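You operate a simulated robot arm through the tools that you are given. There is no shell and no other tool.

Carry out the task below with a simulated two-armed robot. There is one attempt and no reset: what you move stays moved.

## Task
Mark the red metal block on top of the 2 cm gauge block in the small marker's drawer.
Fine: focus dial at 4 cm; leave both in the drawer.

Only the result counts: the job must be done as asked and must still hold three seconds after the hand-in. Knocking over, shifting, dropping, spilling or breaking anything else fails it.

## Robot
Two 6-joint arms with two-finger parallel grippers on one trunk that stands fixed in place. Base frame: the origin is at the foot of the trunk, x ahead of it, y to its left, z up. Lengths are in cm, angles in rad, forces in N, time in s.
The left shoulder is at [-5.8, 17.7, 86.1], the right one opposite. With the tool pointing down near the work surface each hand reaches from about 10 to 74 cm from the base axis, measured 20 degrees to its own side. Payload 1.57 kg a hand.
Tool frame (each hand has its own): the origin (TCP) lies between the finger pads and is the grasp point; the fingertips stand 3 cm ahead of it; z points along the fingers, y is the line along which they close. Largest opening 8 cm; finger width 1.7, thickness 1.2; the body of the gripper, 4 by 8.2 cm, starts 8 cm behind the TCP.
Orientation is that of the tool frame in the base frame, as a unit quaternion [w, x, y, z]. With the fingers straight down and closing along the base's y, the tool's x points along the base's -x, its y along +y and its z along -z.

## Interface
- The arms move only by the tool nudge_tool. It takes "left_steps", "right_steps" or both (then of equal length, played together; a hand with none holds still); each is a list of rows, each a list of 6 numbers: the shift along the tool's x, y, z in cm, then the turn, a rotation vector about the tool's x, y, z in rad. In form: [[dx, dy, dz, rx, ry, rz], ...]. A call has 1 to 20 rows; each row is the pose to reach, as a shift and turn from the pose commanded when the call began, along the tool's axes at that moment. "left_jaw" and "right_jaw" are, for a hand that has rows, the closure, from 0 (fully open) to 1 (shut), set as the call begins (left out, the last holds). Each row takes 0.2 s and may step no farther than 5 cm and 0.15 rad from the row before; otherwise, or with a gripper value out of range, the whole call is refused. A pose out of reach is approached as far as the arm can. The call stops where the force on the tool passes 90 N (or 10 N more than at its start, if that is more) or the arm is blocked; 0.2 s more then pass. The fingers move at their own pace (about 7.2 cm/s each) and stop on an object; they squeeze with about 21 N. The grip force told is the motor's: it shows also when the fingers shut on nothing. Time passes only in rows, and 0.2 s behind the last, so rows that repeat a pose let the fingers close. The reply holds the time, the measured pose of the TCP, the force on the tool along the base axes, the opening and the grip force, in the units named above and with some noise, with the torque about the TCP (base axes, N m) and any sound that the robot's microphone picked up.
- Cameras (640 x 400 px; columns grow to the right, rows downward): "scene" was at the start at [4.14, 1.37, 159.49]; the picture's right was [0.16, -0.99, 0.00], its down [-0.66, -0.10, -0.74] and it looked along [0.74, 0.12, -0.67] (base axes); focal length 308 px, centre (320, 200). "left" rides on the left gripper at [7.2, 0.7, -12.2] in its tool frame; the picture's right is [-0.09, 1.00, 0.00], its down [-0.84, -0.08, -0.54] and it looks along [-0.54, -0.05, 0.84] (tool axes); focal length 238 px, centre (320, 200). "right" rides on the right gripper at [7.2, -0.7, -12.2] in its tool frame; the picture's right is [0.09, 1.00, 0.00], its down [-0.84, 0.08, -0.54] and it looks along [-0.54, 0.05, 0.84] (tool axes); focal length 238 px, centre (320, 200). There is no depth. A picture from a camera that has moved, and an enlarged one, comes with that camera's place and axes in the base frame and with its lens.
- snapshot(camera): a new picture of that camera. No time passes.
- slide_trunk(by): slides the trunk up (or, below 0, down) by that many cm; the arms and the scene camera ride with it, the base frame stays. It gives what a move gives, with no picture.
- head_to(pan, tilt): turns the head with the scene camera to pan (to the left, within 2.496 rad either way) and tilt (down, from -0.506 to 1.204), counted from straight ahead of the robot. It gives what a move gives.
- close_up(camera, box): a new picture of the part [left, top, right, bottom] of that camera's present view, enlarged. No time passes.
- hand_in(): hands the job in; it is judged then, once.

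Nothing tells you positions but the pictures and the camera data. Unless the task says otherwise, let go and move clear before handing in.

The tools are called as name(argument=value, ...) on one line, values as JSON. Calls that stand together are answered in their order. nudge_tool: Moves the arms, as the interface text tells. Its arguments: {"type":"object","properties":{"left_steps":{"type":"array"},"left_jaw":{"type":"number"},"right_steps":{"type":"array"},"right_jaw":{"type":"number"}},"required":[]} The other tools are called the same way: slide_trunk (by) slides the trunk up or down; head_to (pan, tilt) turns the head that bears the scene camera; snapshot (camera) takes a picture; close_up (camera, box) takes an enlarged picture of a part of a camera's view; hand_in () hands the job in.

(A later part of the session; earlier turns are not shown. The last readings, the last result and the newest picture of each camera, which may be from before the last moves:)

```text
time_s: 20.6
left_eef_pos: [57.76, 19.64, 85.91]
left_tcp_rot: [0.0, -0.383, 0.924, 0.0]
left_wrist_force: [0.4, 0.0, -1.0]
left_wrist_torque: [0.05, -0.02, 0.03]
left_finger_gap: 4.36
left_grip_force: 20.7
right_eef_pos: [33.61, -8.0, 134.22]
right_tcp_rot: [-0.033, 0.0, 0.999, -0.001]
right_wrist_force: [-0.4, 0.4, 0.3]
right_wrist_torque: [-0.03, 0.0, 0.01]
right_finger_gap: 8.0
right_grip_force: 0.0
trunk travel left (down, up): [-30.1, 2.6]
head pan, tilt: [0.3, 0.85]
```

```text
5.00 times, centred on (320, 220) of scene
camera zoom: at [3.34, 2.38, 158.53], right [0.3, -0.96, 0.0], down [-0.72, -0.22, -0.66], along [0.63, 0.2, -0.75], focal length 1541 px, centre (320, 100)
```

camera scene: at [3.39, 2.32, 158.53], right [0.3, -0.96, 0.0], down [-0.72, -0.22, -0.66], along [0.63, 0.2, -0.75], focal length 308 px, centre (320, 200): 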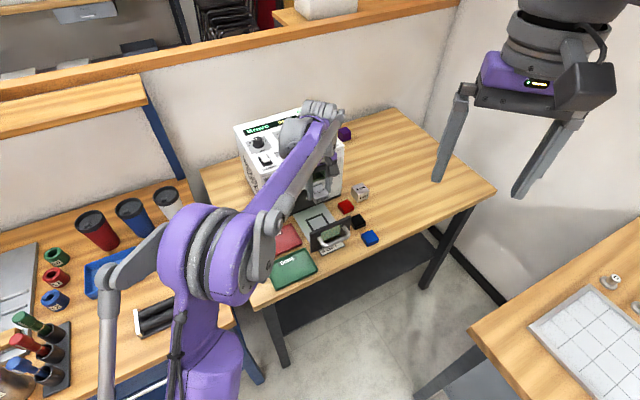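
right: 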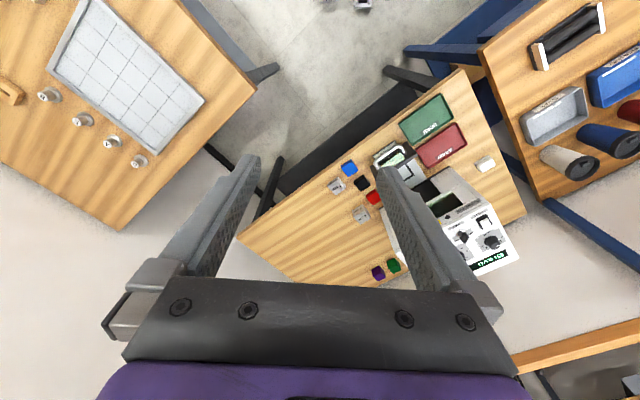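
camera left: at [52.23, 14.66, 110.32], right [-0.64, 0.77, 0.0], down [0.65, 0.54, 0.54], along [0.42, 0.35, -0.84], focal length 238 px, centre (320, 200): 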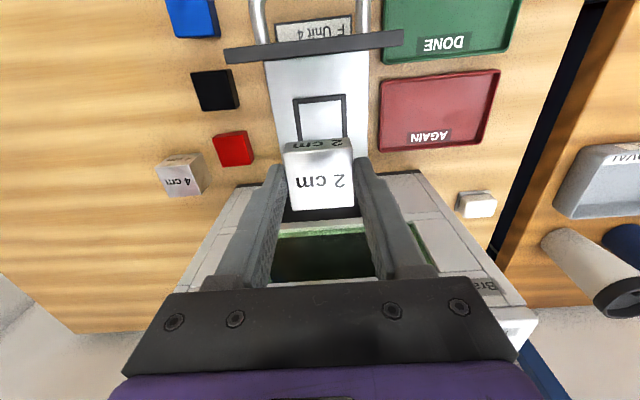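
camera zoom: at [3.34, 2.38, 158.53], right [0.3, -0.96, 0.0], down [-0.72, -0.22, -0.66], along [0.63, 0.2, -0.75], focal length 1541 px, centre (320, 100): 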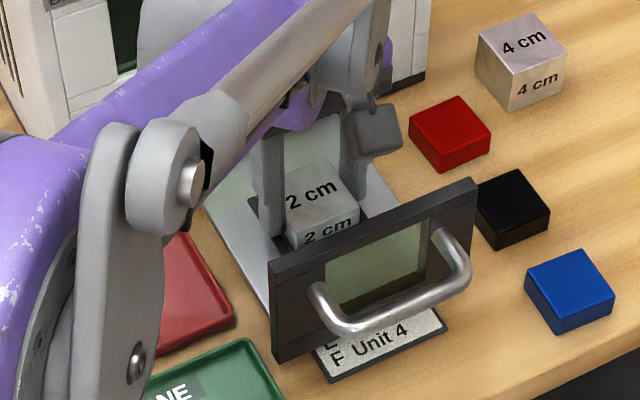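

The gauge looks centred in the frame sideways; I'll lower on in 2 mm steps and watch the force for contact.

nudge_tool(left_steps=[[0.05, -0.05, 0.2, 0, 0, 0], [0.05, -0.05, 0.2, 0, 0, 0]])

close_up(camera="left", box=[240, 90, 400, 190])

```text
time_s: 21.2
left_eef_pos: [57.7, 19.53, 85.76]
left_tcp_rot: [0.0, -0.382, 0.924, 0.0]
left_wrist_force: [0.6, 0.4, -0.7]
left_wrist_torque: [-0.02, 0.0, 0.0]
left_finger_gap: 4.31
left_grip_force: 21.4
right_eef_pos: [33.61, -7.97, 134.23]
right_tcp_rot: [-0.033, 0.0, 0.999, 0.0]
right_wrist_force: [-0.4, 1.1, -0.1]
right_wrist_torque: [0.0, 0.02, 0.01]
right_finger_gap: 8.04
right_grip_force: 0.0
trunk travel left (down, up): [-30.1, 2.6]
head pan, tilt: [0.3, 0.85]
```

```text
4.00 times, centred on (320, 140) of left
camera zoom: at [52.14, 14.75, 97.9], right [-0.64, 0.77, 0.0], down [0.65, 0.54, 0.54], along [0.42, 0.35, -0.84], focal length 953 px, centre (320, 440)
```

zoom: 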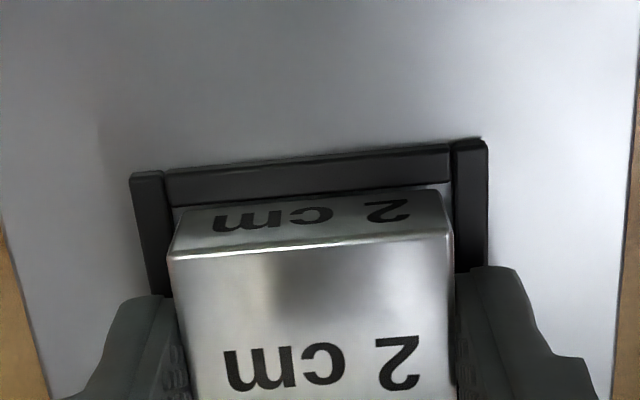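

Very close to seating now. I'll continue in small steps down.

nudge_tool(left_steps=[[0, 0, 0.15, 0, 0, 0], [0, 0, 0.15, 0, 0, 0]])

close_up(camera="left", box=[240, 90, 400, 190])

```text
time_s: 21.8
left_eef_pos: [57.75, 19.55, 85.58]
left_tcp_rot: [0.0, -0.382, 0.924, 0.001]
left_wrist_force: [-0.3, 0.3, -0.1]
left_wrist_torque: [0.01, 0.01, 0.02]
left_finger_gap: 4.32
left_grip_force: 20.5
right_eef_pos: [33.56, -7.94, 134.07]
right_tcp_rot: [-0.033, 0.0, 0.999, 0.0]
right_wrist_force: [-0.8, 0.4, 0.1]
right_wrist_torque: [0.0, 0.01, -0.03]
right_finger_gap: 8.01
right_grip_force: 0.2
trunk travel left (down, up): [-30.1, 2.6]
head pan, tilt: [0.3, 0.85]
```

```text
4.00 times, centred on (320, 140) of left
camera zoom: at [52.15, 14.79, 97.81], right [-0.64, 0.77, 0.0], down [0.65, 0.54, 0.54], along [0.42, 0.35, -0.84], focal length 953 px, centre (320, 440)
```

zoom: 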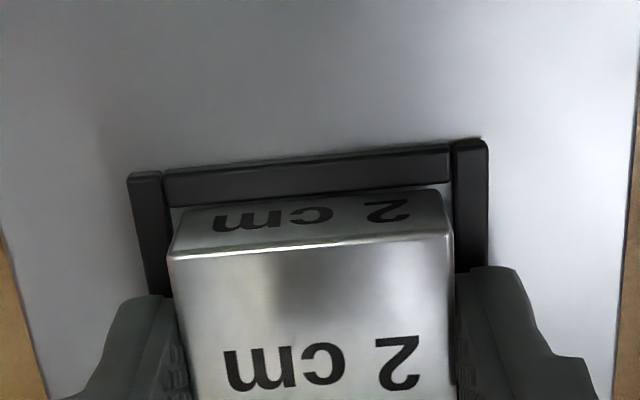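

Little moved in the picture, which may mean the block is touching. One more small step to see the force.

nudge_tool(left_steps=[[0, 0, 0.15, 0, 0, 0], [0, 0, 0.15, 0, 0, 0], [0, 0, 0.15, 0, 0, 0]])

close_up(camera="left", box=[240, 90, 400, 190])

```text
time_s: 22.6
left_eef_pos: [57.69, 19.43, 85.44]
left_tcp_rot: [0.0, -0.383, 0.924, 0.0]
left_wrist_force: [0.0, 1.2, -1.5]
left_wrist_torque: [0.07, 0.0, 0.0]
left_finger_gap: 4.38
left_grip_force: 21.0
right_eef_pos: [33.65, -7.97, 134.23]
right_tcp_rot: [-0.033, 0.0, 0.999, 0.001]
right_wrist_force: [0.5, -0.3, -0.1]
right_wrist_torque: [0.02, -0.01, 0.01]
right_finger_gap: 7.99
right_grip_force: 0.1
trunk travel left (down, up): [-30.1, 2.6]
head pan, tilt: [0.3, 0.85]
```

```text
4.00 times, centred on (320, 140) of left
camera zoom: at [52.16, 14.73, 97.67], right [-0.64, 0.77, 0.0], down [0.65, 0.54, 0.54], along [0.42, 0.35, -0.84], focal length 953 px, centre (320, 440)
```

zoom: 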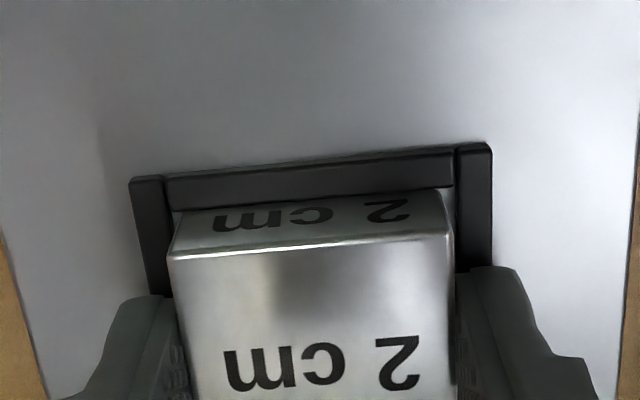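

No contact yet; the frame keeps growing in the view. I'll continue lowering slowly.

nudge_tool(left_steps=[[0, 0, 0.1, 0, 0, 0], [0, 0, 0.2, 0, 0, 0], [0, 0, 0.2, 0, 0, 0]])

close_up(camera="left", box=[240, 90, 400, 190])

```text
time_s: 23.4
left_eef_pos: [57.69, 19.45, 85.28]
left_tcp_rot: [0.0, -0.383, 0.924, 0.0]
left_wrist_force: [4.2, 2.4, 2.1]
left_wrist_torque: [0.09, -0.12, -0.02]
left_finger_gap: 4.34
left_grip_force: 21.1
right_eef_pos: [33.7, -7.82, 134.16]
right_tcp_rot: [-0.034, 0.0, 0.999, 0.0]
right_wrist_force: [-0.2, -0.4, -0.6]
right_wrist_torque: [-0.01, 0.0, 0.02]
right_finger_gap: 8.02
right_grip_force: 0.0
trunk travel left (down, up): [-30.1, 2.6]
head pan, tilt: [0.3, 0.85]
```

```text
4.00 times, centred on (320, 140) of left
camera zoom: at [52.13, 14.75, 97.52], right [-0.64, 0.77, 0.0], down [0.65, 0.54, 0.54], along [0.42, 0.35, -0.84], focal length 953 px, centre (320, 440)
```

zoom: 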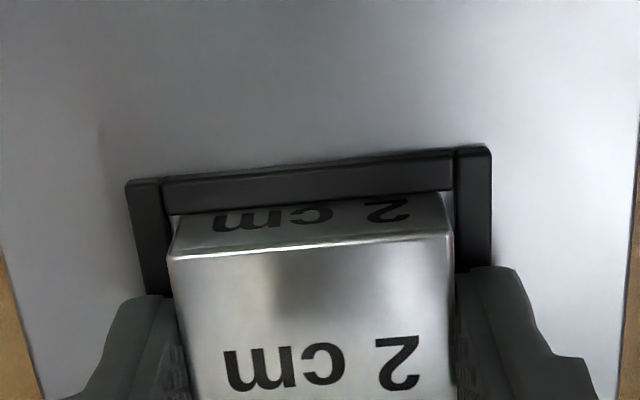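

Contact with a push toward the machine: the gauge's front edge touches the frame's front bar. I'll back up 1 mm, shift 2 mm toward the machine and lower again.

nudge_tool(left_steps=[[0, 0, -0.2, 0, 0, 0], [-0.2, -0.03, -0.2, 0, 0, 0], [-0.2, -0.03, 0, 0, 0, 0], [-0.2, -0.03, 0.1, 0, 0, 0], [-0.2, -0.03, 0.1, 0, 0, 0]])

close_up(camera="left", box=[240, 90, 400, 190])

```text
time_s: 24.6
left_eef_pos: [57.79, 19.56, 85.27]
left_tcp_rot: [0.0, -0.383, 0.924, 0.0]
left_wrist_force: [0.7, 1.1, 11.4]
left_wrist_torque: [0.01, 0.06, 0.03]
left_finger_gap: 4.33
left_grip_force: 20.8
right_eef_pos: [33.48, -7.88, 134.31]
right_tcp_rot: [-0.032, 0.0, 0.999, 0.0]
right_wrist_force: [-0.5, -0.2, 0.3]
right_wrist_torque: [0.0, 0.03, 0.01]
right_finger_gap: 8.01
right_grip_force: 0.0
trunk travel left (down, up): [-30.1, 2.6]
head pan, tilt: [0.3, 0.85]
```

```text
4.00 times, centred on (320, 140) of left
camera zoom: at [52.2, 14.79, 97.51], right [-0.64, 0.77, 0.0], down [0.65, 0.54, 0.54], along [0.42, 0.35, -0.84], focal length 953 px, centre (320, 440)
```

zoom: 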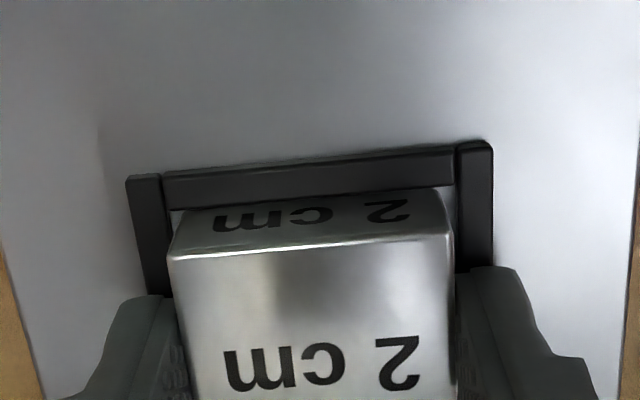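

The force is now a plain upward 11 N: the gauge sits on the plate inside the frame. I'll ease off and open the jaws to 6 cm.

nudge_tool(left_steps=[[0, 0, -0.08, 0, 0, 0], [0, 0, -0.08, 0, 0, 0], [0, 0, -0.08, 0, 0, 0]], left_jaw=0.25)

close_up(camera="left", box=[240, 90, 400, 190])

```text
time_s: 25.4
left_eef_pos: [57.8, 19.62, 85.28]
left_tcp_rot: [0.0, -0.383, 0.924, 0.0]
left_wrist_force: [0.3, -0.2, -0.6]
left_wrist_torque: [0.01, 0.01, 0.0]
left_finger_gap: 6.01
left_grip_force: 0.0
right_eef_pos: [33.62, -7.97, 134.23]
right_tcp_rot: [-0.033, 0.0, 0.999, 0.0]
right_wrist_force: [0.9, 0.9, -1.1]
right_wrist_torque: [-0.01, 0.01, 0.0]
right_finger_gap: 8.0
right_grip_force: 0.1
trunk travel left (down, up): [-30.1, 2.6]
head pan, tilt: [0.3, 0.85]
```

```text
4.00 times, centred on (320, 140) of left
camera zoom: at [52.26, 14.85, 97.47], right [-0.64, 0.77, 0.0], down [0.65, 0.54, 0.54], along [0.42, 0.35, -0.84], focal length 953 px, centre (320, 440)
```

zoom: 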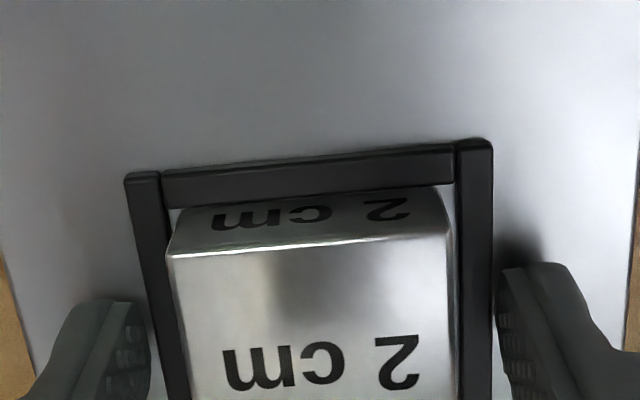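

The gauge stands inside the frame. I'll raise the hand and check from above.

nudge_tool(left_steps=[[0, 0, -2, 0, 0, 0], [0, 0, -6, 0, 0, 0], [0, 0, -10, 0, 0, 0], [0, 0, -12.5, 0, 0, 0], [0, 0, -12.5, 0, 0, 0]])

snapshot(camera="left")

close_up(camera="left", box=[220, 60, 420, 185])

```text
time_s: 26.6
left_eef_pos: [57.92, 19.59, 97.85]
left_tcp_rot: [0.0, -0.382, 0.924, 0.0]
left_wrist_force: [0.6, -0.8, 0.7]
left_wrist_torque: [0.0, 0.01, -0.02]
left_finger_gap: 5.99
left_grip_force: 0.1
right_eef_pos: [33.55, -7.92, 134.23]
right_tcp_rot: [-0.033, 0.0, 0.999, -0.001]
right_wrist_force: [0.0, -0.6, -0.4]
right_wrist_torque: [-0.01, 0.01, 0.03]
right_finger_gap: 8.01
right_grip_force: 0.1
trunk travel left (down, up): [-30.1, 2.6]
head pan, tilt: [0.3, 0.85]
```

```text
taken
camera left: at [52.4, 14.88, 110.03], right [-0.64, 0.77, 0.0], down [0.65, 0.54, 0.54], along [0.42, 0.35, -0.84], focal length 238 px, centre (320, 200)
```

left: 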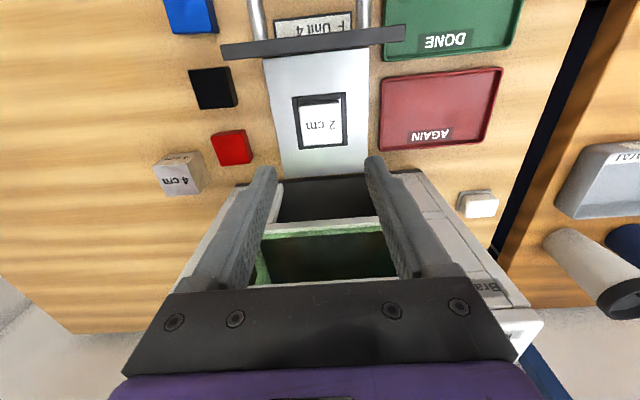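

```text
3.20 times, centred on (320, 122) of left
camera zoom: at [52.4, 14.88, 110.03], right [-0.64, 0.77, 0.0], down [0.65, 0.54, 0.54], along [0.42, 0.35, -0.84], focal length 763 px, centre (320, 448)
```

zoom: 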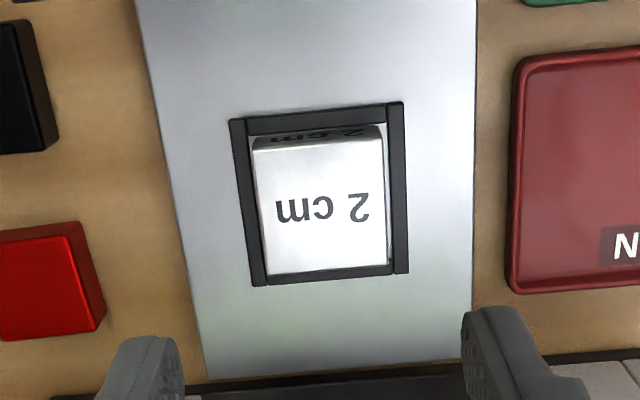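

The gauge is seated squarely in the frame. Next the red block: the hand moves sideways over it at the same height.

nudge_tool(left_steps=[[-0.5, -3, 0, 0, 0, 0], [-1, -6, 0, 0, 0, 0], [-1.6, -9, 0, 0, 0, 0], [-2.2, -11.3, 0, 0, 0, 0], [-2.2, -11.3, 0, 0, 0, 0]])

snapshot(camera="left")

close_up(camera="left", box=[240, 80, 400, 180])

close_up(camera="scene", box=[220, 80, 400, 260])

```text
time_s: 27.8
left_eef_pos: [67.17, 12.98, 97.8]
left_tcp_rot: [-0.001, -0.383, 0.924, 0.0]
left_wrist_force: [-0.9, -0.2, 0.0]
left_wrist_torque: [0.01, 0.0, 0.0]
left_finger_gap: 6.0
left_grip_force: 0.1
right_eef_pos: [33.61, -7.9, 134.19]
right_tcp_rot: [-0.032, -0.001, 0.999, 0.0]
right_wrist_force: [0.4, 0.2, -0.4]
right_wrist_torque: [-0.02, 0.0, -0.03]
right_finger_gap: 8.0
right_grip_force: 0.0
trunk travel left (down, up): [-30.1, 2.6]
head pan, tilt: [0.3, 0.85]
```

```text
taken
camera left: at [61.63, 8.22, 109.88], right [-0.64, 0.77, 0.0], down [0.65, 0.54, 0.54], along [0.42, 0.35, -0.84], focal length 238 px, centre (320, 200)
```

left: 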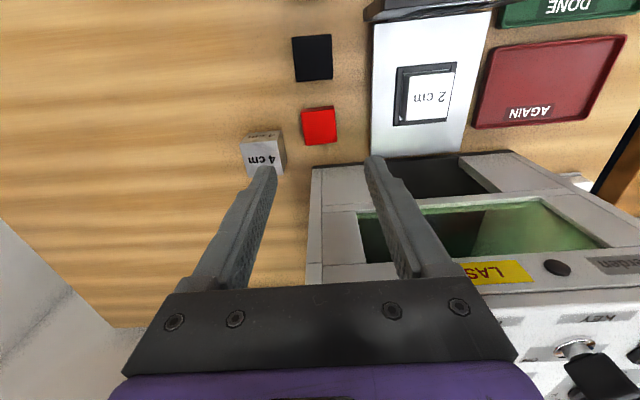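

```text
4.00 times, centred on (320, 130) of left
camera zoom: at [61.63, 8.22, 109.88], right [-0.64, 0.77, 0.0], down [0.65, 0.54, 0.54], along [0.42, 0.35, -0.84], focal length 953 px, centre (320, 480)
```

zoom: 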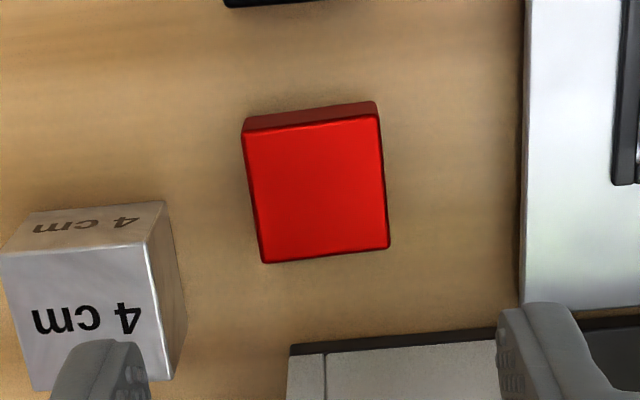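

```text
2.22 times, centred on (310, 170) of scene
camera zoom: at [3.28, 2.4, 158.53], right [0.3, -0.96, 0.0], down [-0.72, -0.22, -0.66], along [0.63, 0.2, -0.75], focal length 685 px, centre (342, 267)
```

zoom: 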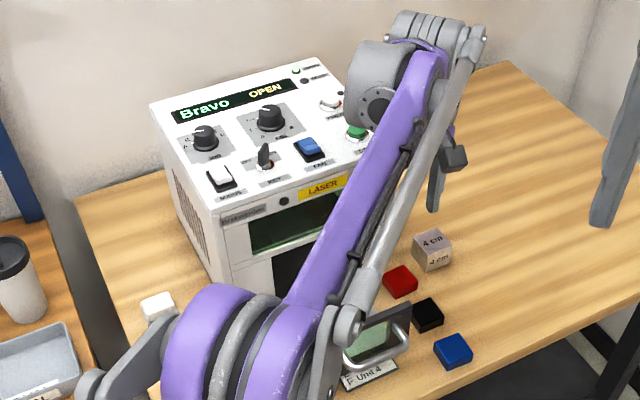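

The red block is about 0.9 cm toward the machine and turned by ~0.03 rad relative to the tool. I'll correct that, narrow the jaws to 5.4 cm, and lower to just above it.

nudge_tool(left_steps=[[-0.8, -0.2, 0, 0, 0, -0.03], [-0.8, -0.2, 3, 0, 0, -0.03], [-0.8, -0.2, 6, 0, 0, -0.03], [-0.8, -0.2, 9, 0, 0, -0.03], [-0.8, -0.2, 12, 0, 0, -0.03], [-0.8, -0.2, 12, 0, 0, -0.03]], left_jaw=0.32)

close_up(camera="left", box=[220, 80, 420, 205])

close_up(camera="scene", box=[220, 80, 400, 260])

```text
time_s: 29.2
left_eef_pos: [68.01, 13.68, 85.77]
left_tcp_rot: [0.0, -0.396, 0.918, -0.001]
left_wrist_force: [0.1, -0.2, -0.1]
left_wrist_torque: [-0.01, 0.04, 0.02]
left_finger_gap: 5.45
left_grip_force: 0.0
right_eef_pos: [33.67, -8.0, 134.21]
right_tcp_rot: [-0.034, 0.0, 0.999, 0.0]
right_wrist_force: [0.2, 0.3, -0.2]
right_wrist_torque: [-0.01, 0.0, 0.02]
right_finger_gap: 7.98
right_grip_force: 0.1
trunk travel left (down, up): [-30.1, 2.6]
head pan, tilt: [0.3, 0.85]
```

```text
3.20 times, centred on (320, 142) of left
camera zoom: at [62.56, 8.87, 97.96], right [-0.66, 0.75, 0.0], down [0.63, 0.56, 0.54], along [0.41, 0.36, -0.84], focal length 763 px, centre (320, 384)
```

zoom: 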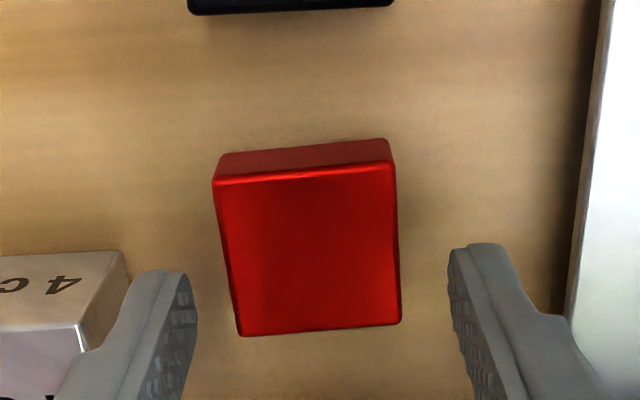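

```text
2.22 times, centred on (310, 170) of scene
camera zoom: at [3.32, 2.38, 158.53], right [0.3, -0.96, 0.0], down [-0.72, -0.22, -0.66], along [0.63, 0.2, -0.75], focal length 685 px, centre (342, 267)
```

zoom: 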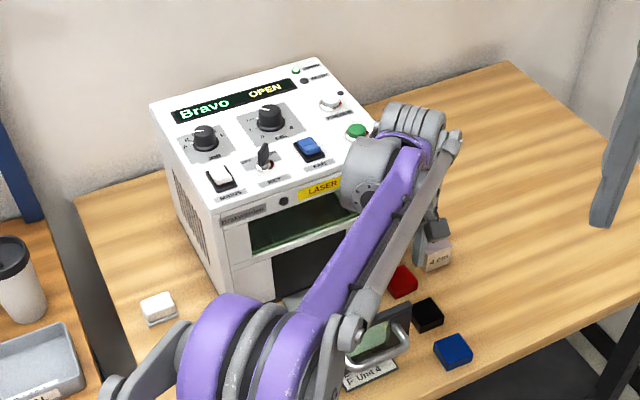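

Red block top near z = 81.4, about 1.5 mm left of centre; the 4 cm gauge leaves 1 cm clearance to the left finger. I'll correct and lower to grip height, then close.

nudge_tool(left_steps=[[0.2, -0.15, 0, 0, 0, -0.01], [0.2, -0.15, 1, 0, 0, -0.01], [0.2, -0.15, 2, 0, 0, -0.01], [0.2, -0.15, 2.5, 0, 0, -0.01], [0.2, -0.15, 2.5, 0, 0, -0.01]])

close_up(camera="left", box=[220, 100, 420, 225])

```text
time_s: 30.4
left_eef_pos: [68.07, 13.35, 83.27]
left_tcp_rot: [0.001, -0.401, 0.916, 0.001]
left_wrist_force: [0.6, 0.4, -0.7]
left_wrist_torque: [-0.03, 0.0, 0.0]
left_finger_gap: 5.46
left_grip_force: 0.1
right_eef_pos: [33.51, -7.88, 134.29]
right_tcp_rot: [-0.032, 0.0, 0.999, 0.0]
right_wrist_force: [0.1, 0.0, -0.2]
right_wrist_torque: [-0.04, -0.01, -0.01]
right_finger_gap: 8.01
right_grip_force: 0.0
trunk travel left (down, up): [-30.1, 2.6]
head pan, tilt: [0.3, 0.85]
```

```text
3.20 times, centred on (320, 162) of left
camera zoom: at [62.65, 8.43, 95.47], right [-0.67, 0.74, 0.0], down [0.62, 0.56, 0.54], along [0.4, 0.36, -0.84], focal length 763 px, centre (320, 320)
```

zoom: 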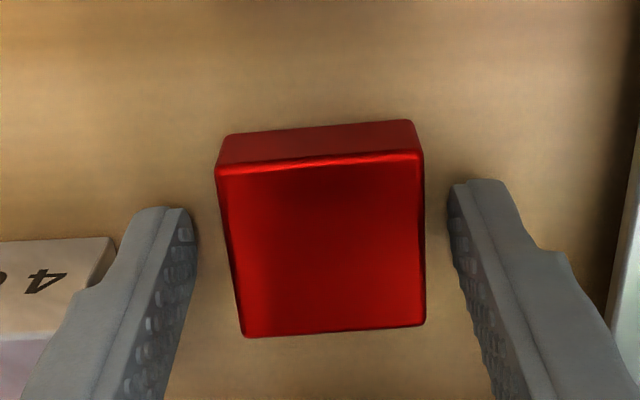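

Centred well; closing on the red block.

nudge_tool(left_steps=[[0, 0, 0, 0, 0, 0], [0, 0, 0, 0, 0, 0], [0, 0, 0, 0, 0, 0]], left_jaw=1)

close_up(camera="left", box=[220, 100, 420, 225])

```text
time_s: 31.2
left_eef_pos: [68.09, 13.28, 83.39]
left_tcp_rot: [0.0, -0.401, 0.916, 0.0]
left_wrist_force: [-0.2, -0.7, 0.4]
left_wrist_torque: [0.01, 0.01, 0.02]
left_finger_gap: 3.92
left_grip_force: 21.7
right_eef_pos: [33.65, -7.95, 134.26]
right_tcp_rot: [-0.033, 0.0, 0.999, 0.0]
right_wrist_force: [0.3, -0.2, 0.4]
right_wrist_torque: [0.02, -0.03, 0.02]
right_finger_gap: 8.0
right_grip_force: 0.1
trunk travel left (down, up): [-30.1, 2.6]
head pan, tilt: [0.3, 0.85]
```

```text
3.20 times, centred on (320, 162) of left
camera zoom: at [62.66, 8.44, 95.48], right [-0.67, 0.74, 0.0], down [0.62, 0.56, 0.54], along [0.4, 0.36, -0.84], focal length 763 px, centre (320, 320)
```

zoom: 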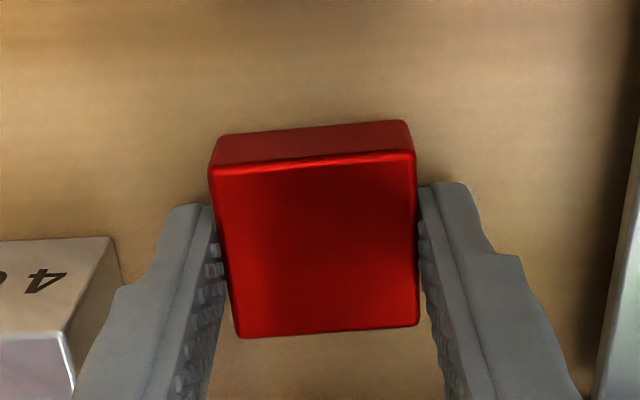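

Red block held (3.92 cm). I'll lift it, carry it back over the gauge and turn back to 45°.

nudge_tool(left_steps=[[0, 0, -1, 0, 0, 0], [0, 0, -4.5, 0, 0, 0], [0, 0, -8, 0, 0, 0], [0, 0, -11, 0, 0, 0], [0, 0, -13, 0, 0, 0], [0.8, 4, -13, 0, 0, 0.015], [1.6, 8, -13, 0, 0, 0.03], [2.3, 11.8, -13, 0, 0, 0.04], [2.3, 11.8, -13, 0, 0, 0.04], [2.3, 11.8, -13, 0, 0, 0.04]])

snapshot(camera="left")

close_up(camera="left", box=[220, 60, 420, 220])

```text
time_s: 33.4
left_eef_pos: [57.78, 19.88, 96.52]
left_tcp_rot: [0.0, -0.383, 0.924, 0.0]
left_wrist_force: [-1.0, -0.2, -0.9]
left_wrist_torque: [0.01, 0.0, 0.01]
left_finger_gap: 3.94
left_grip_force: 20.8
right_eef_pos: [33.52, -7.89, 134.32]
right_tcp_rot: [-0.033, 0.0, 0.999, 0.0]
right_wrist_force: [-0.1, 0.0, -0.9]
right_wrist_torque: [0.0, -0.02, -0.01]
right_finger_gap: 7.99
right_grip_force: 0.0
trunk travel left (down, up): [-30.1, 2.6]
head pan, tilt: [0.3, 0.85]
```

```text
taken
camera left: at [52.23, 15.04, 108.8], right [-0.64, 0.77, 0.0], down [0.65, 0.54, 0.54], along [0.42, 0.35, -0.84], focal length 238 px, centre (320, 200)
```

left: 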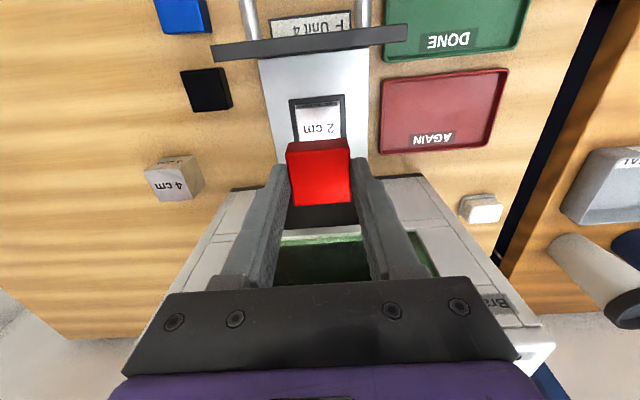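

```text
2.50 times, centred on (320, 140) of left
camera zoom: at [52.23, 15.04, 108.8], right [-0.64, 0.77, 0.0], down [0.65, 0.54, 0.54], along [0.42, 0.35, -0.84], focal length 596 px, centre (320, 350)
```

zoom: 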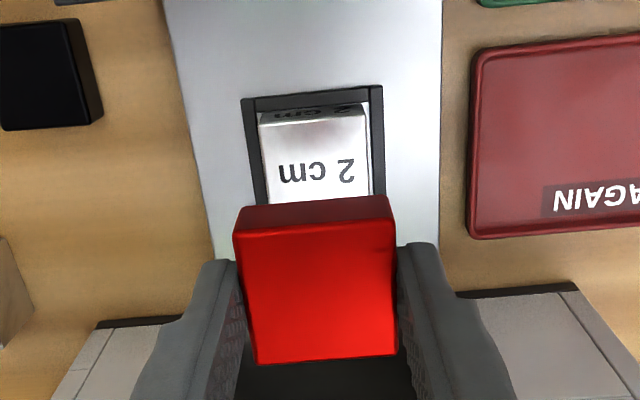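

Red is aligned over the gauge except ~1.7 mm sideways; I'll correct and lower to about 0.5 cm above the gauge.

nudge_tool(left_steps=[[0.04, -0.17, 0, 0, 0, 0], [0.04, -0.17, 3, 0, 0, 0], [0.04, -0.17, 6, 0, 0, 0], [0.04, -0.17, 8.5, 0, 0, 0], [0.04, -0.17, 8.5, 0, 0, 0]])

close_up(camera="left", box=[240, 90, 400, 190])

close_up(camera="scene", box=[280, 180, 360, 260])

```text
time_s: 34.6
left_eef_pos: [58.03, 19.36, 87.78]
left_tcp_rot: [0.0, -0.383, 0.924, 0.001]
left_wrist_force: [-0.5, 0.9, -1.1]
left_wrist_torque: [0.0, 0.03, -0.04]
left_finger_gap: 3.95
left_grip_force: 20.8
right_eef_pos: [33.62, -7.91, 134.33]
right_tcp_rot: [-0.033, 0.0, 0.999, 0.0]
right_wrist_force: [-0.2, -1.0, 0.3]
right_wrist_torque: [0.01, 0.0, -0.03]
right_finger_gap: 8.02
right_grip_force: 0.0
trunk travel left (down, up): [-30.1, 2.6]
head pan, tilt: [0.3, 0.85]
```

```text
4.00 times, centred on (320, 140) of left
camera zoom: at [52.48, 14.66, 99.97], right [-0.64, 0.77, 0.0], down [0.65, 0.54, 0.54], along [0.42, 0.35, -0.84], focal length 953 px, centre (320, 440)
```

zoom: 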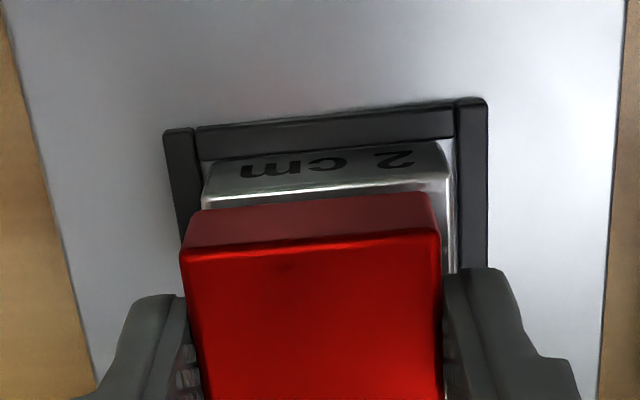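

```text
5.00 times, centred on (320, 220) of scene
camera zoom: at [3.32, 2.38, 158.53], right [0.3, -0.96, 0.0], down [-0.72, -0.22, -0.66], along [0.63, 0.2, -0.75], focal length 1541 px, centre (320, 100)
```

zoom: 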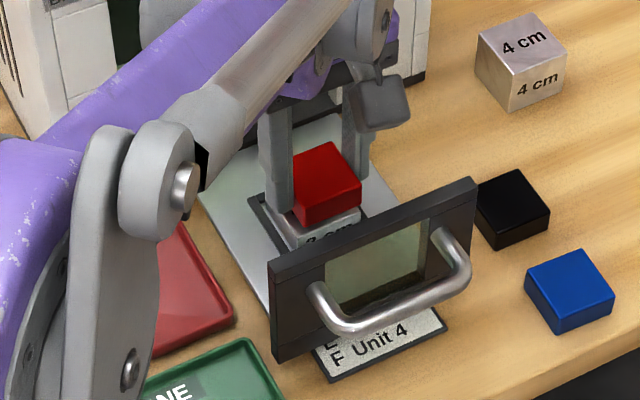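

Now closer, I see red sits ~2 mm off the gauge centre in both directions. I'll correct before setting down.

nudge_tool(left_steps=[[-0.25, 0.22, 0, 0, 0, 0], [-0.25, 0.22, 0.2, 0, 0, 0], [-0.25, 0.22, 0.2, 0, 0, 0], [-0.25, 0.22, 0.2, 0, 0, 0]])

close_up(camera="left", box=[240, 90, 400, 190])

```text
time_s: 35.6
left_eef_pos: [58.0, 19.71, 87.43]
left_tcp_rot: [0.0, -0.383, 0.924, -0.001]
left_wrist_force: [-0.2, 0.1, -1.2]
left_wrist_torque: [0.01, 0.01, -0.02]
left_finger_gap: 3.91
left_grip_force: 20.9
right_eef_pos: [33.53, -7.92, 134.1]
right_tcp_rot: [-0.033, 0.0, 0.999, 0.0]
right_wrist_force: [-0.7, 0.9, 0.2]
right_wrist_torque: [0.0, -0.01, 0.01]
right_finger_gap: 8.01
right_grip_force: 0.0
trunk travel left (down, up): [-30.1, 2.6]
head pan, tilt: [0.3, 0.85]
```

```text
4.00 times, centred on (320, 140) of left
camera zoom: at [52.51, 14.99, 99.69], right [-0.64, 0.77, 0.0], down [0.65, 0.54, 0.54], along [0.42, 0.35, -0.84], focal length 953 px, centre (320, 440)
```

zoom: 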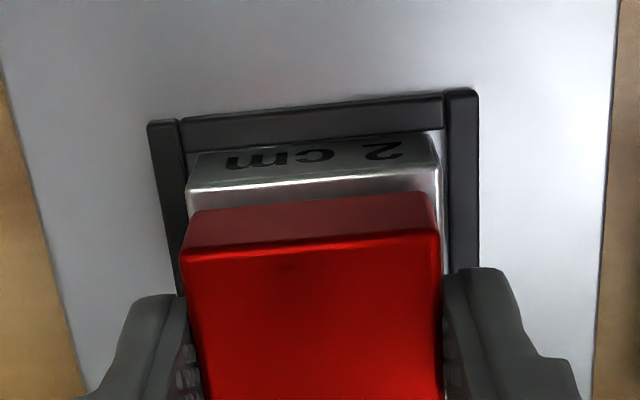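

Aligned within a millimetre. Lowering gently onto the gauge.

nudge_tool(left_steps=[[0.08, 0, 0.1, 0, 0, 0], [0.08, 0, 0.25, 0, 0, 0], [0.08, 0, 0.25, 0, 0, 0], [0.08, 0, 0.25, 0, 0, 0]])

close_up(camera="left", box=[240, 90, 400, 190])

```text
time_s: 36.6
left_eef_pos: [57.92, 19.75, 87.27]
left_tcp_rot: [0.0, -0.383, 0.924, 0.0]
left_wrist_force: [-0.5, -0.5, -0.7]
left_wrist_torque: [0.01, 0.03, 0.0]
left_finger_gap: 3.94
left_grip_force: 20.9
right_eef_pos: [33.56, -8.01, 134.21]
right_tcp_rot: [-0.033, 0.0, 0.999, -0.001]
right_wrist_force: [-0.1, 0.4, -0.6]
right_wrist_torque: [0.03, 0.02, 0.01]
right_finger_gap: 8.02
right_grip_force: 0.1
trunk travel left (down, up): [-30.1, 2.6]
head pan, tilt: [0.3, 0.85]
```

```text
4.00 times, centred on (320, 140) of left
camera zoom: at [52.39, 14.97, 99.46], right [-0.64, 0.77, 0.0], down [0.65, 0.54, 0.54], along [0.42, 0.35, -0.84], focal length 953 px, centre (320, 440)
```

zoom: 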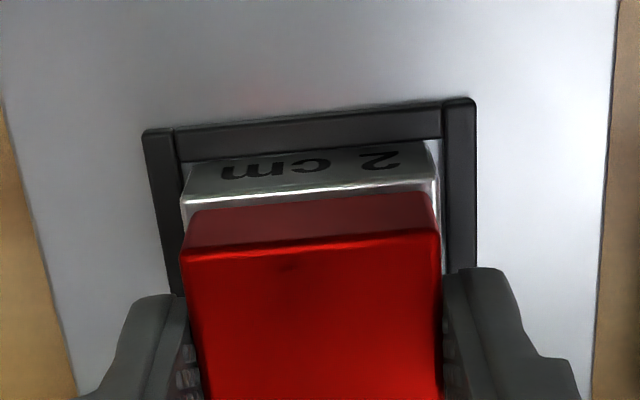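

nudge_tool(left_steps=[[0, 0, 0.08, 0, 0, 0], [0, 0, 0.16, 0, 0, 0], [0, 0, 0.16, 0, 0, 0]])

close_up(camera="left", box=[240, 90, 400, 190])

```text
time_s: 37.4
left_eef_pos: [57.88, 19.79, 87.3]
left_tcp_rot: [0.0, -0.382, 0.924, 0.0]
left_wrist_force: [2.2, -3.2, 8.4]
left_wrist_torque: [-0.08, -0.03, -0.06]
left_finger_gap: 3.94
left_grip_force: 21.2
right_eef_pos: [33.55, -8.03, 134.16]
right_tcp_rot: [-0.032, 0.001, 1.0, 0.0]
right_wrist_force: [0.9, -0.2, 0.3]
right_wrist_torque: [0.02, 0.01, 0.01]
right_finger_gap: 7.99
right_grip_force: 0.0
trunk travel left (down, up): [-30.1, 2.6]
head pan, tilt: [0.3, 0.85]
```

```text
4.00 times, centred on (320, 140) of left
camera zoom: at [52.32, 15.02, 99.36], right [-0.64, 0.77, 0.0], down [0.65, 0.54, 0.54], along [0.42, 0.35, -0.84], focal length 953 px, centre (320, 440)
```

zoom: 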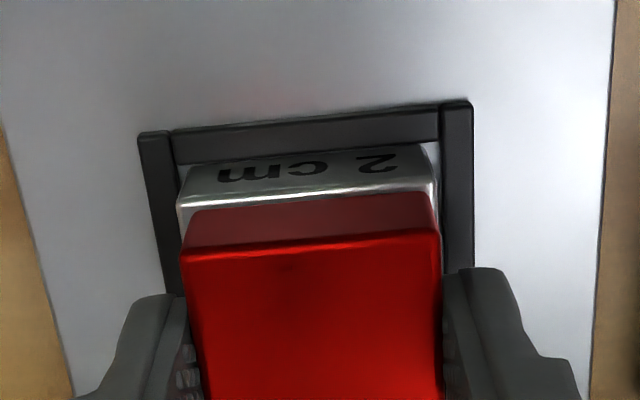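

Contact at 8 N: red rests on the gauge. I'll ease off slightly and open the jaws.

nudge_tool(left_steps=[[0, 0, -0.1, 0, 0, 0], [0, 0, -0.1, 0, 0, 0], [0, 0, -0.1, 0, 0, 0]], left_jaw=0.3)

close_up(camera="left", box=[240, 90, 400, 190])

```text
time_s: 38.2
left_eef_pos: [57.93, 19.89, 87.14]
left_tcp_rot: [0.0, -0.382, 0.924, 0.0]
left_wrist_force: [-0.4, 0.1, -0.2]
left_wrist_torque: [0.02, -0.01, 0.0]
left_finger_gap: 5.59
left_grip_force: 0.1
right_eef_pos: [33.66, -7.99, 134.2]
right_tcp_rot: [-0.032, 0.0, 0.999, 0.0]
right_wrist_force: [-0.1, 0.4, -0.6]
right_wrist_torque: [0.01, 0.0, -0.01]
right_finger_gap: 7.99
right_grip_force: 0.1
trunk travel left (down, up): [-30.1, 2.6]
head pan, tilt: [0.3, 0.85]
```

```text
4.00 times, centred on (320, 140) of left
camera zoom: at [52.34, 15.09, 99.42], right [-0.64, 0.77, 0.0], down [0.65, 0.54, 0.54], along [0.42, 0.35, -0.84], focal length 953 px, centre (320, 440)
```

zoom: 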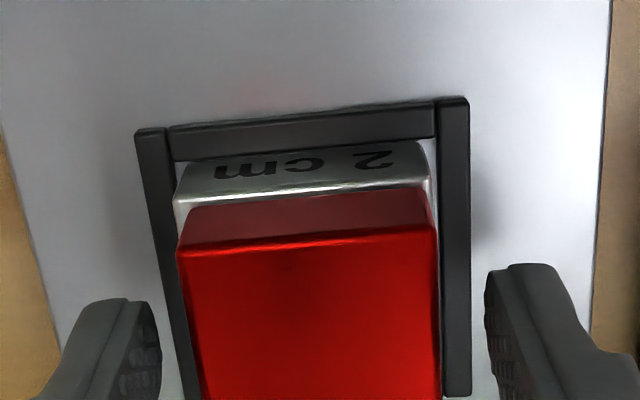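

Red stands on the gauge, off by about a millimetre. I'll raise the hand clear and look.

nudge_tool(left_steps=[[0, 0, -2, 0, 0, 0], [0, 0, -6, 0, 0, 0], [0, 0, -10, 0, 0, 0], [0, 0, -14, 0, 0, 0], [0, 0, -18, 0, 0, 0], [0, 0, -18, 0, 0, 0]])

snapshot(camera="left")

close_up(camera="left", box=[240, 40, 400, 140])

close_up(camera="left", box=[200, 140, 560, 365])

snapshot(camera="scene")

```text
time_s: 39.6
left_eef_pos: [57.94, 19.54, 105.61]
left_tcp_rot: [0.0, -0.383, 0.924, 0.001]
left_wrist_force: [0.5, 0.0, 1.1]
left_wrist_torque: [0.0, 0.02, 0.01]
left_finger_gap: 5.6
left_grip_force: 0.1
right_eef_pos: [33.58, -7.91, 134.09]
right_tcp_rot: [-0.033, 0.0, 0.999, 0.0]
right_wrist_force: [0.1, -1.4, 0.3]
right_wrist_torque: [-0.01, 0.0, 0.01]
right_finger_gap: 8.0
right_grip_force: 0.0
trunk travel left (down, up): [-30.1, 2.6]
head pan, tilt: [0.3, 0.85]
```

```text
taken
camera left: at [52.37, 14.92, 117.75], right [-0.64, 0.77, 0.0], down [0.65, 0.54, 0.54], along [0.42, 0.35, -0.84], focal length 238 px, centre (320, 200)
```

left: 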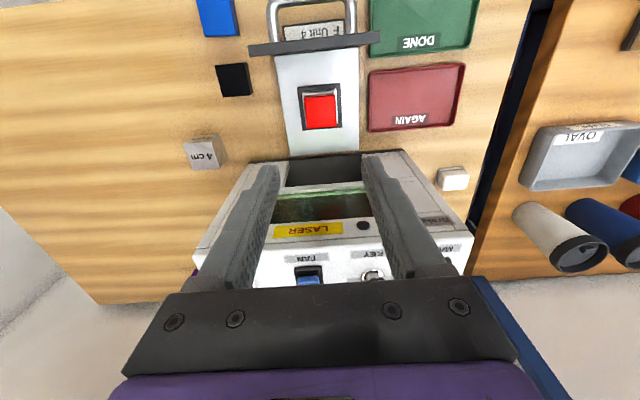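

```text
4.00 times, centred on (320, 90) of left
camera zoom: at [52.37, 14.92, 117.75], right [-0.64, 0.77, 0.0], down [0.65, 0.54, 0.54], along [0.42, 0.35, -0.84], focal length 953 px, centre (320, 640)
```

zoom: 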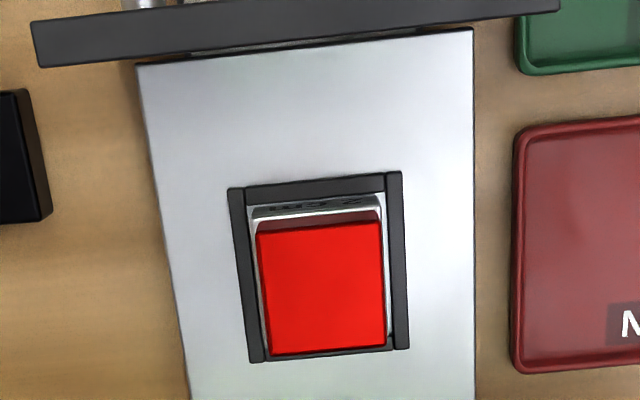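

```text
1.78 times, centred on (380, 252) of left
camera zoom: at [52.37, 14.92, 117.75], right [-0.64, 0.77, 0.0], down [0.65, 0.54, 0.54], along [0.42, 0.35, -0.84], focal length 424 px, centre (213, 107)
```

zoom: 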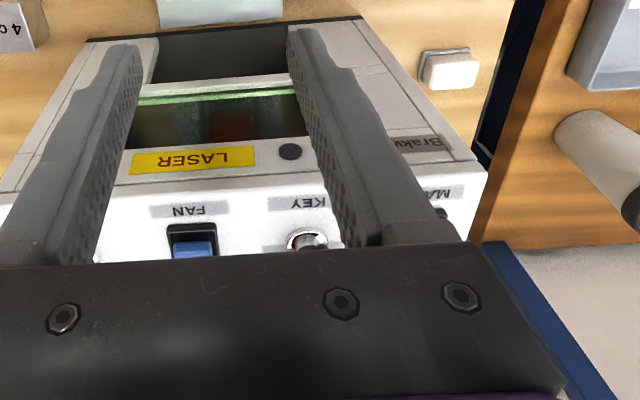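

```text
taken
camera scene: at [3.37, 2.4, 158.53], right [0.3, -0.96, 0.0], down [-0.72, -0.22, -0.66], along [0.63, 0.2, -0.75], focal length 308 px, centre (320, 200)
```

scene: 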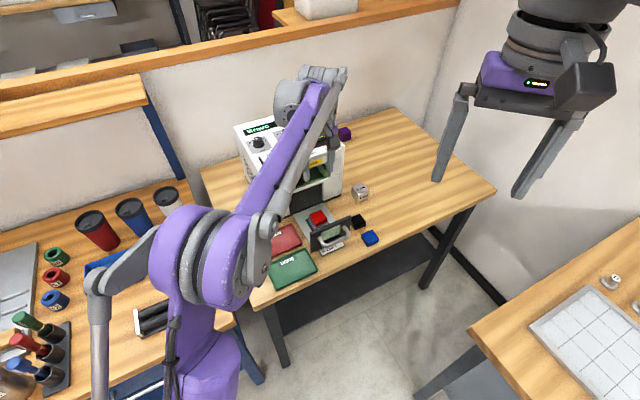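

The red block stands on the gauge inside the frame. Next I'll bring the closed fingers to the outside of the drawer handle (about 11 cm in front of the square) to push the drawer shut along the machine axis.

nudge_tool(left_steps=[[4.5, 0, 0, 0, 0, 0], [9, 0, 0, 0, 0, 0], [13.5, 0, 0, 0, 0, 0], [16, 0, 0, 0, 0, 0], [16, 0, 4.5, 0, 0, 0], [16, 0, 9, 0, 0, 0], [16, 0, 13, 0, 0, 0], [16, 0, 13, 0, 0, 0]], left_jaw=1)

snapshot(camera="left")

snapshot(camera="scene")

close_up(camera="scene", box=[260, 180, 400, 280])

```text
time_s: 41.4
left_eef_pos: [46.54, 8.27, 92.08]
left_tcp_rot: [0.0, -0.382, 0.924, 0.0]
left_wrist_force: [0.4, 0.8, 0.1]
left_wrist_torque: [-0.02, -0.01, -0.01]
left_finger_gap: 0.01
left_grip_force: 21.0
right_eef_pos: [33.41, -8.03, 134.19]
right_tcp_rot: [-0.032, 0.0, 0.999, 0.0]
right_wrist_force: [1.0, -0.2, -0.7]
right_wrist_torque: [0.01, -0.03, 0.01]
right_finger_gap: 7.99
right_grip_force: 0.1
trunk travel left (down, up): [-30.1, 2.6]
head pan, tilt: [0.3, 0.85]
```

```text
taken
camera left: at [41.04, 3.5, 104.25], right [-0.64, 0.77, 0.0], down [0.65, 0.54, 0.54], along [0.42, 0.35, -0.84], focal length 238 px, centre (320, 200)
```

left: 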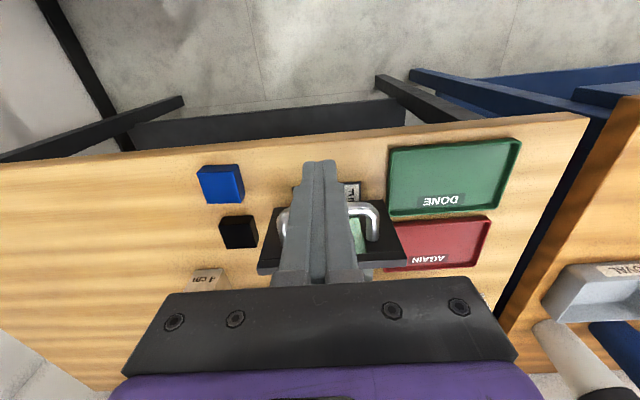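

```text
taken
camera scene: at [3.29, 2.37, 158.53], right [0.3, -0.96, 0.0], down [-0.72, -0.22, -0.66], along [0.63, 0.2, -0.75], focal length 308 px, centre (320, 200)
```

scene: 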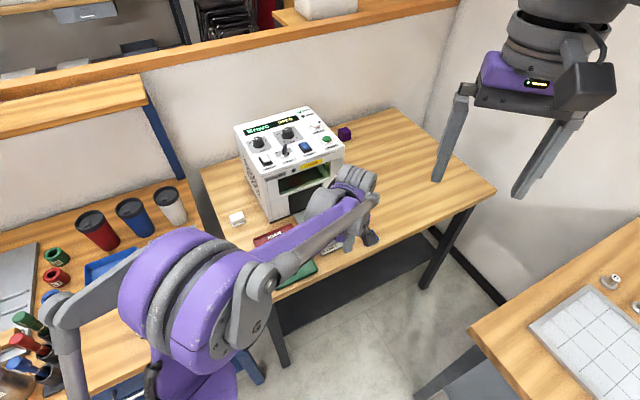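

```text
4.00 times, centred on (330, 230) of scene
camera zoom: at [3.29, 2.37, 158.53], right [0.3, -0.96, 0.0], down [-0.72, -0.22, -0.66], along [0.63, 0.2, -0.75], focal length 1233 px, centre (280, 80)
```

zoom: 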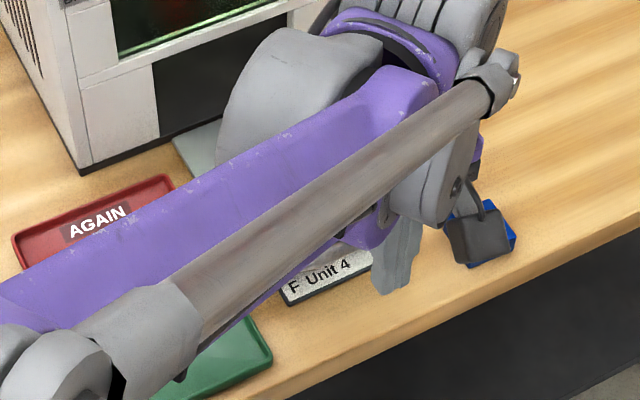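

The fingers now stand outside of the handle, above it. I'll zoom to measure the handle from here.

close_up(camera="left", box=[240, 150, 420, 290])

```text
2.86 times, centred on (330, 220) of left
camera zoom: at [41.04, 3.5, 104.25], right [-0.64, 0.77, 0.0], down [0.65, 0.54, 0.54], along [0.42, 0.35, -0.84], focal length 681 px, centre (291, 143)
```

zoom: 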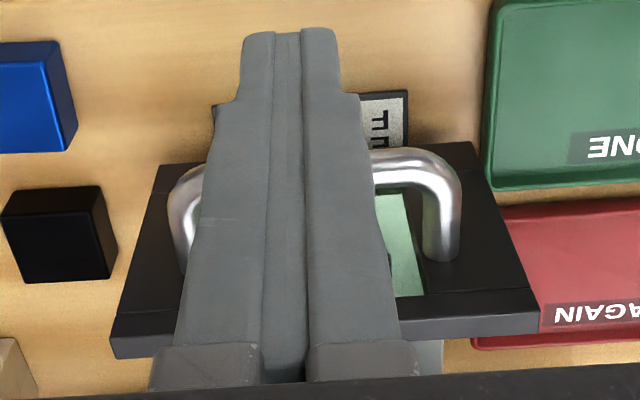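

Handle bar at about z = 87.5, 4.5 cm ahead of the fingers and centred. I'll go down to handle height and approach gently to contact.

nudge_tool(left_steps=[[0, 0.2, 2, 0, 0, 0], [0, 0.2, 4, 0, 0, 0], [0, 0.2, 5.5, 0, 0, 0], [-1, 0.2, 5.5, 0, 0, 0], [-2, 0.2, 5.5, 0, 0, 0], [-2.8, 0.2, 5.5, 0, 0, 0], [-2.8, 0.2, 5.5, 0, 0, 0]])

snapshot(camera="left")

close_up(camera="scene", box=[260, 180, 400, 280])

```text
time_s: 43.0
left_eef_pos: [48.43, 10.65, 86.67]
left_tcp_rot: [0.001, -0.382, 0.924, 0.0]
left_wrist_force: [-0.2, -0.2, 0.4]
left_wrist_torque: [0.0, 0.0, -0.01]
left_finger_gap: 0.02
left_grip_force: 21.1
right_eef_pos: [33.49, -7.99, 134.24]
right_tcp_rot: [-0.033, -0.001, 0.999, 0.0]
right_wrist_force: [-0.6, -0.3, -0.7]
right_wrist_torque: [0.01, 0.0, 0.01]
right_finger_gap: 8.01
right_grip_force: 0.1
trunk travel left (down, up): [-30.1, 2.6]
head pan, tilt: [0.3, 0.85]
```

```text
taken
camera left: at [42.84, 5.83, 98.83], right [-0.64, 0.77, 0.0], down [0.65, 0.54, 0.54], along [0.42, 0.35, -0.84], focal length 238 px, centre (320, 200)
```

left: 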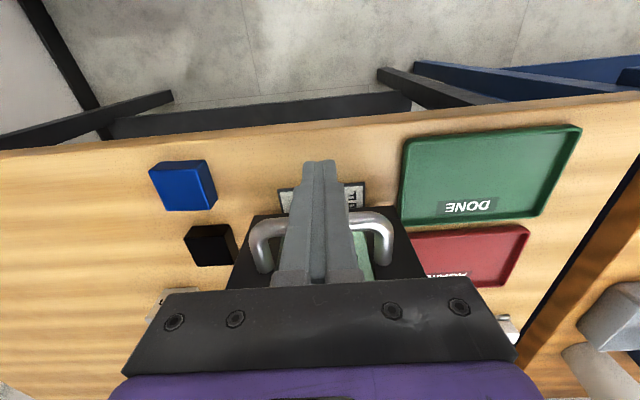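

```text
4.00 times, centred on (330, 230) of scene
camera zoom: at [3.33, 2.37, 158.53], right [0.3, -0.96, 0.0], down [-0.72, -0.22, -0.66], along [0.63, 0.2, -0.75], focal length 1233 px, centre (280, 80)
```

zoom: 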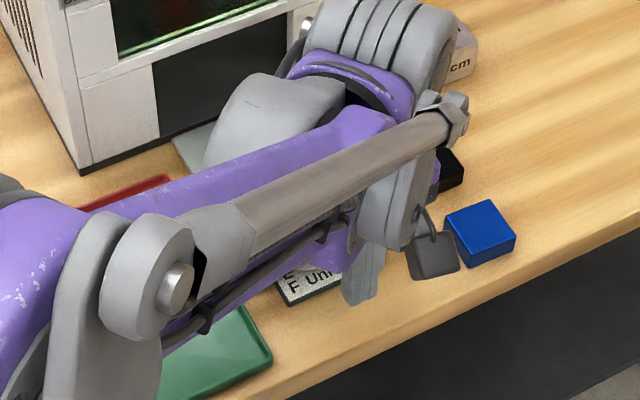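

No contact yet; I'll now push slowly along the machine axis.

nudge_tool(left_steps=[[-0.5, 0, 0, 0, 0, 0], [-1, 0, 0, 0, 0, 0], [-1.5, 0, 0, 0, 0, 0], [-2, 0, 0, 0, 0, 0], [-2.5, 0, 0, 0, 0, 0], [-3, 0, 0, 0, 0, 0]])

snapshot(camera="left")

```text
time_s: 44.4
left_eef_pos: [50.65, 12.85, 86.83]
left_tcp_rot: [0.0, -0.382, 0.924, 0.0]
left_wrist_force: [-0.6, -0.9, 0.4]
left_wrist_torque: [0.04, -0.06, 0.03]
left_finger_gap: 0.0
left_grip_force: 20.8
right_eef_pos: [33.6, -7.9, 134.26]
right_tcp_rot: [-0.034, 0.0, 0.999, 0.0]
right_wrist_force: [0.6, -0.3, 0.8]
right_wrist_torque: [0.04, 0.02, 0.01]
right_finger_gap: 7.98
right_grip_force: 0.1
trunk travel left (down, up): [-30.1, 2.6]
head pan, tilt: [0.3, 0.85]
```

```text
taken
camera left: at [45.06, 7.99, 99.0], right [-0.64, 0.77, 0.0], down [0.65, 0.54, 0.54], along [0.42, 0.35, -0.84], focal length 238 px, centre (320, 200)
```

left: 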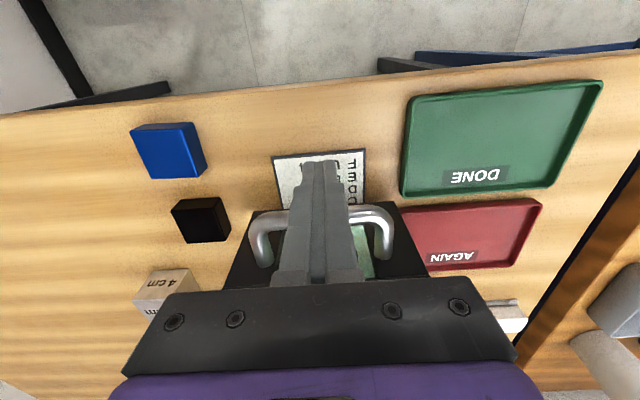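

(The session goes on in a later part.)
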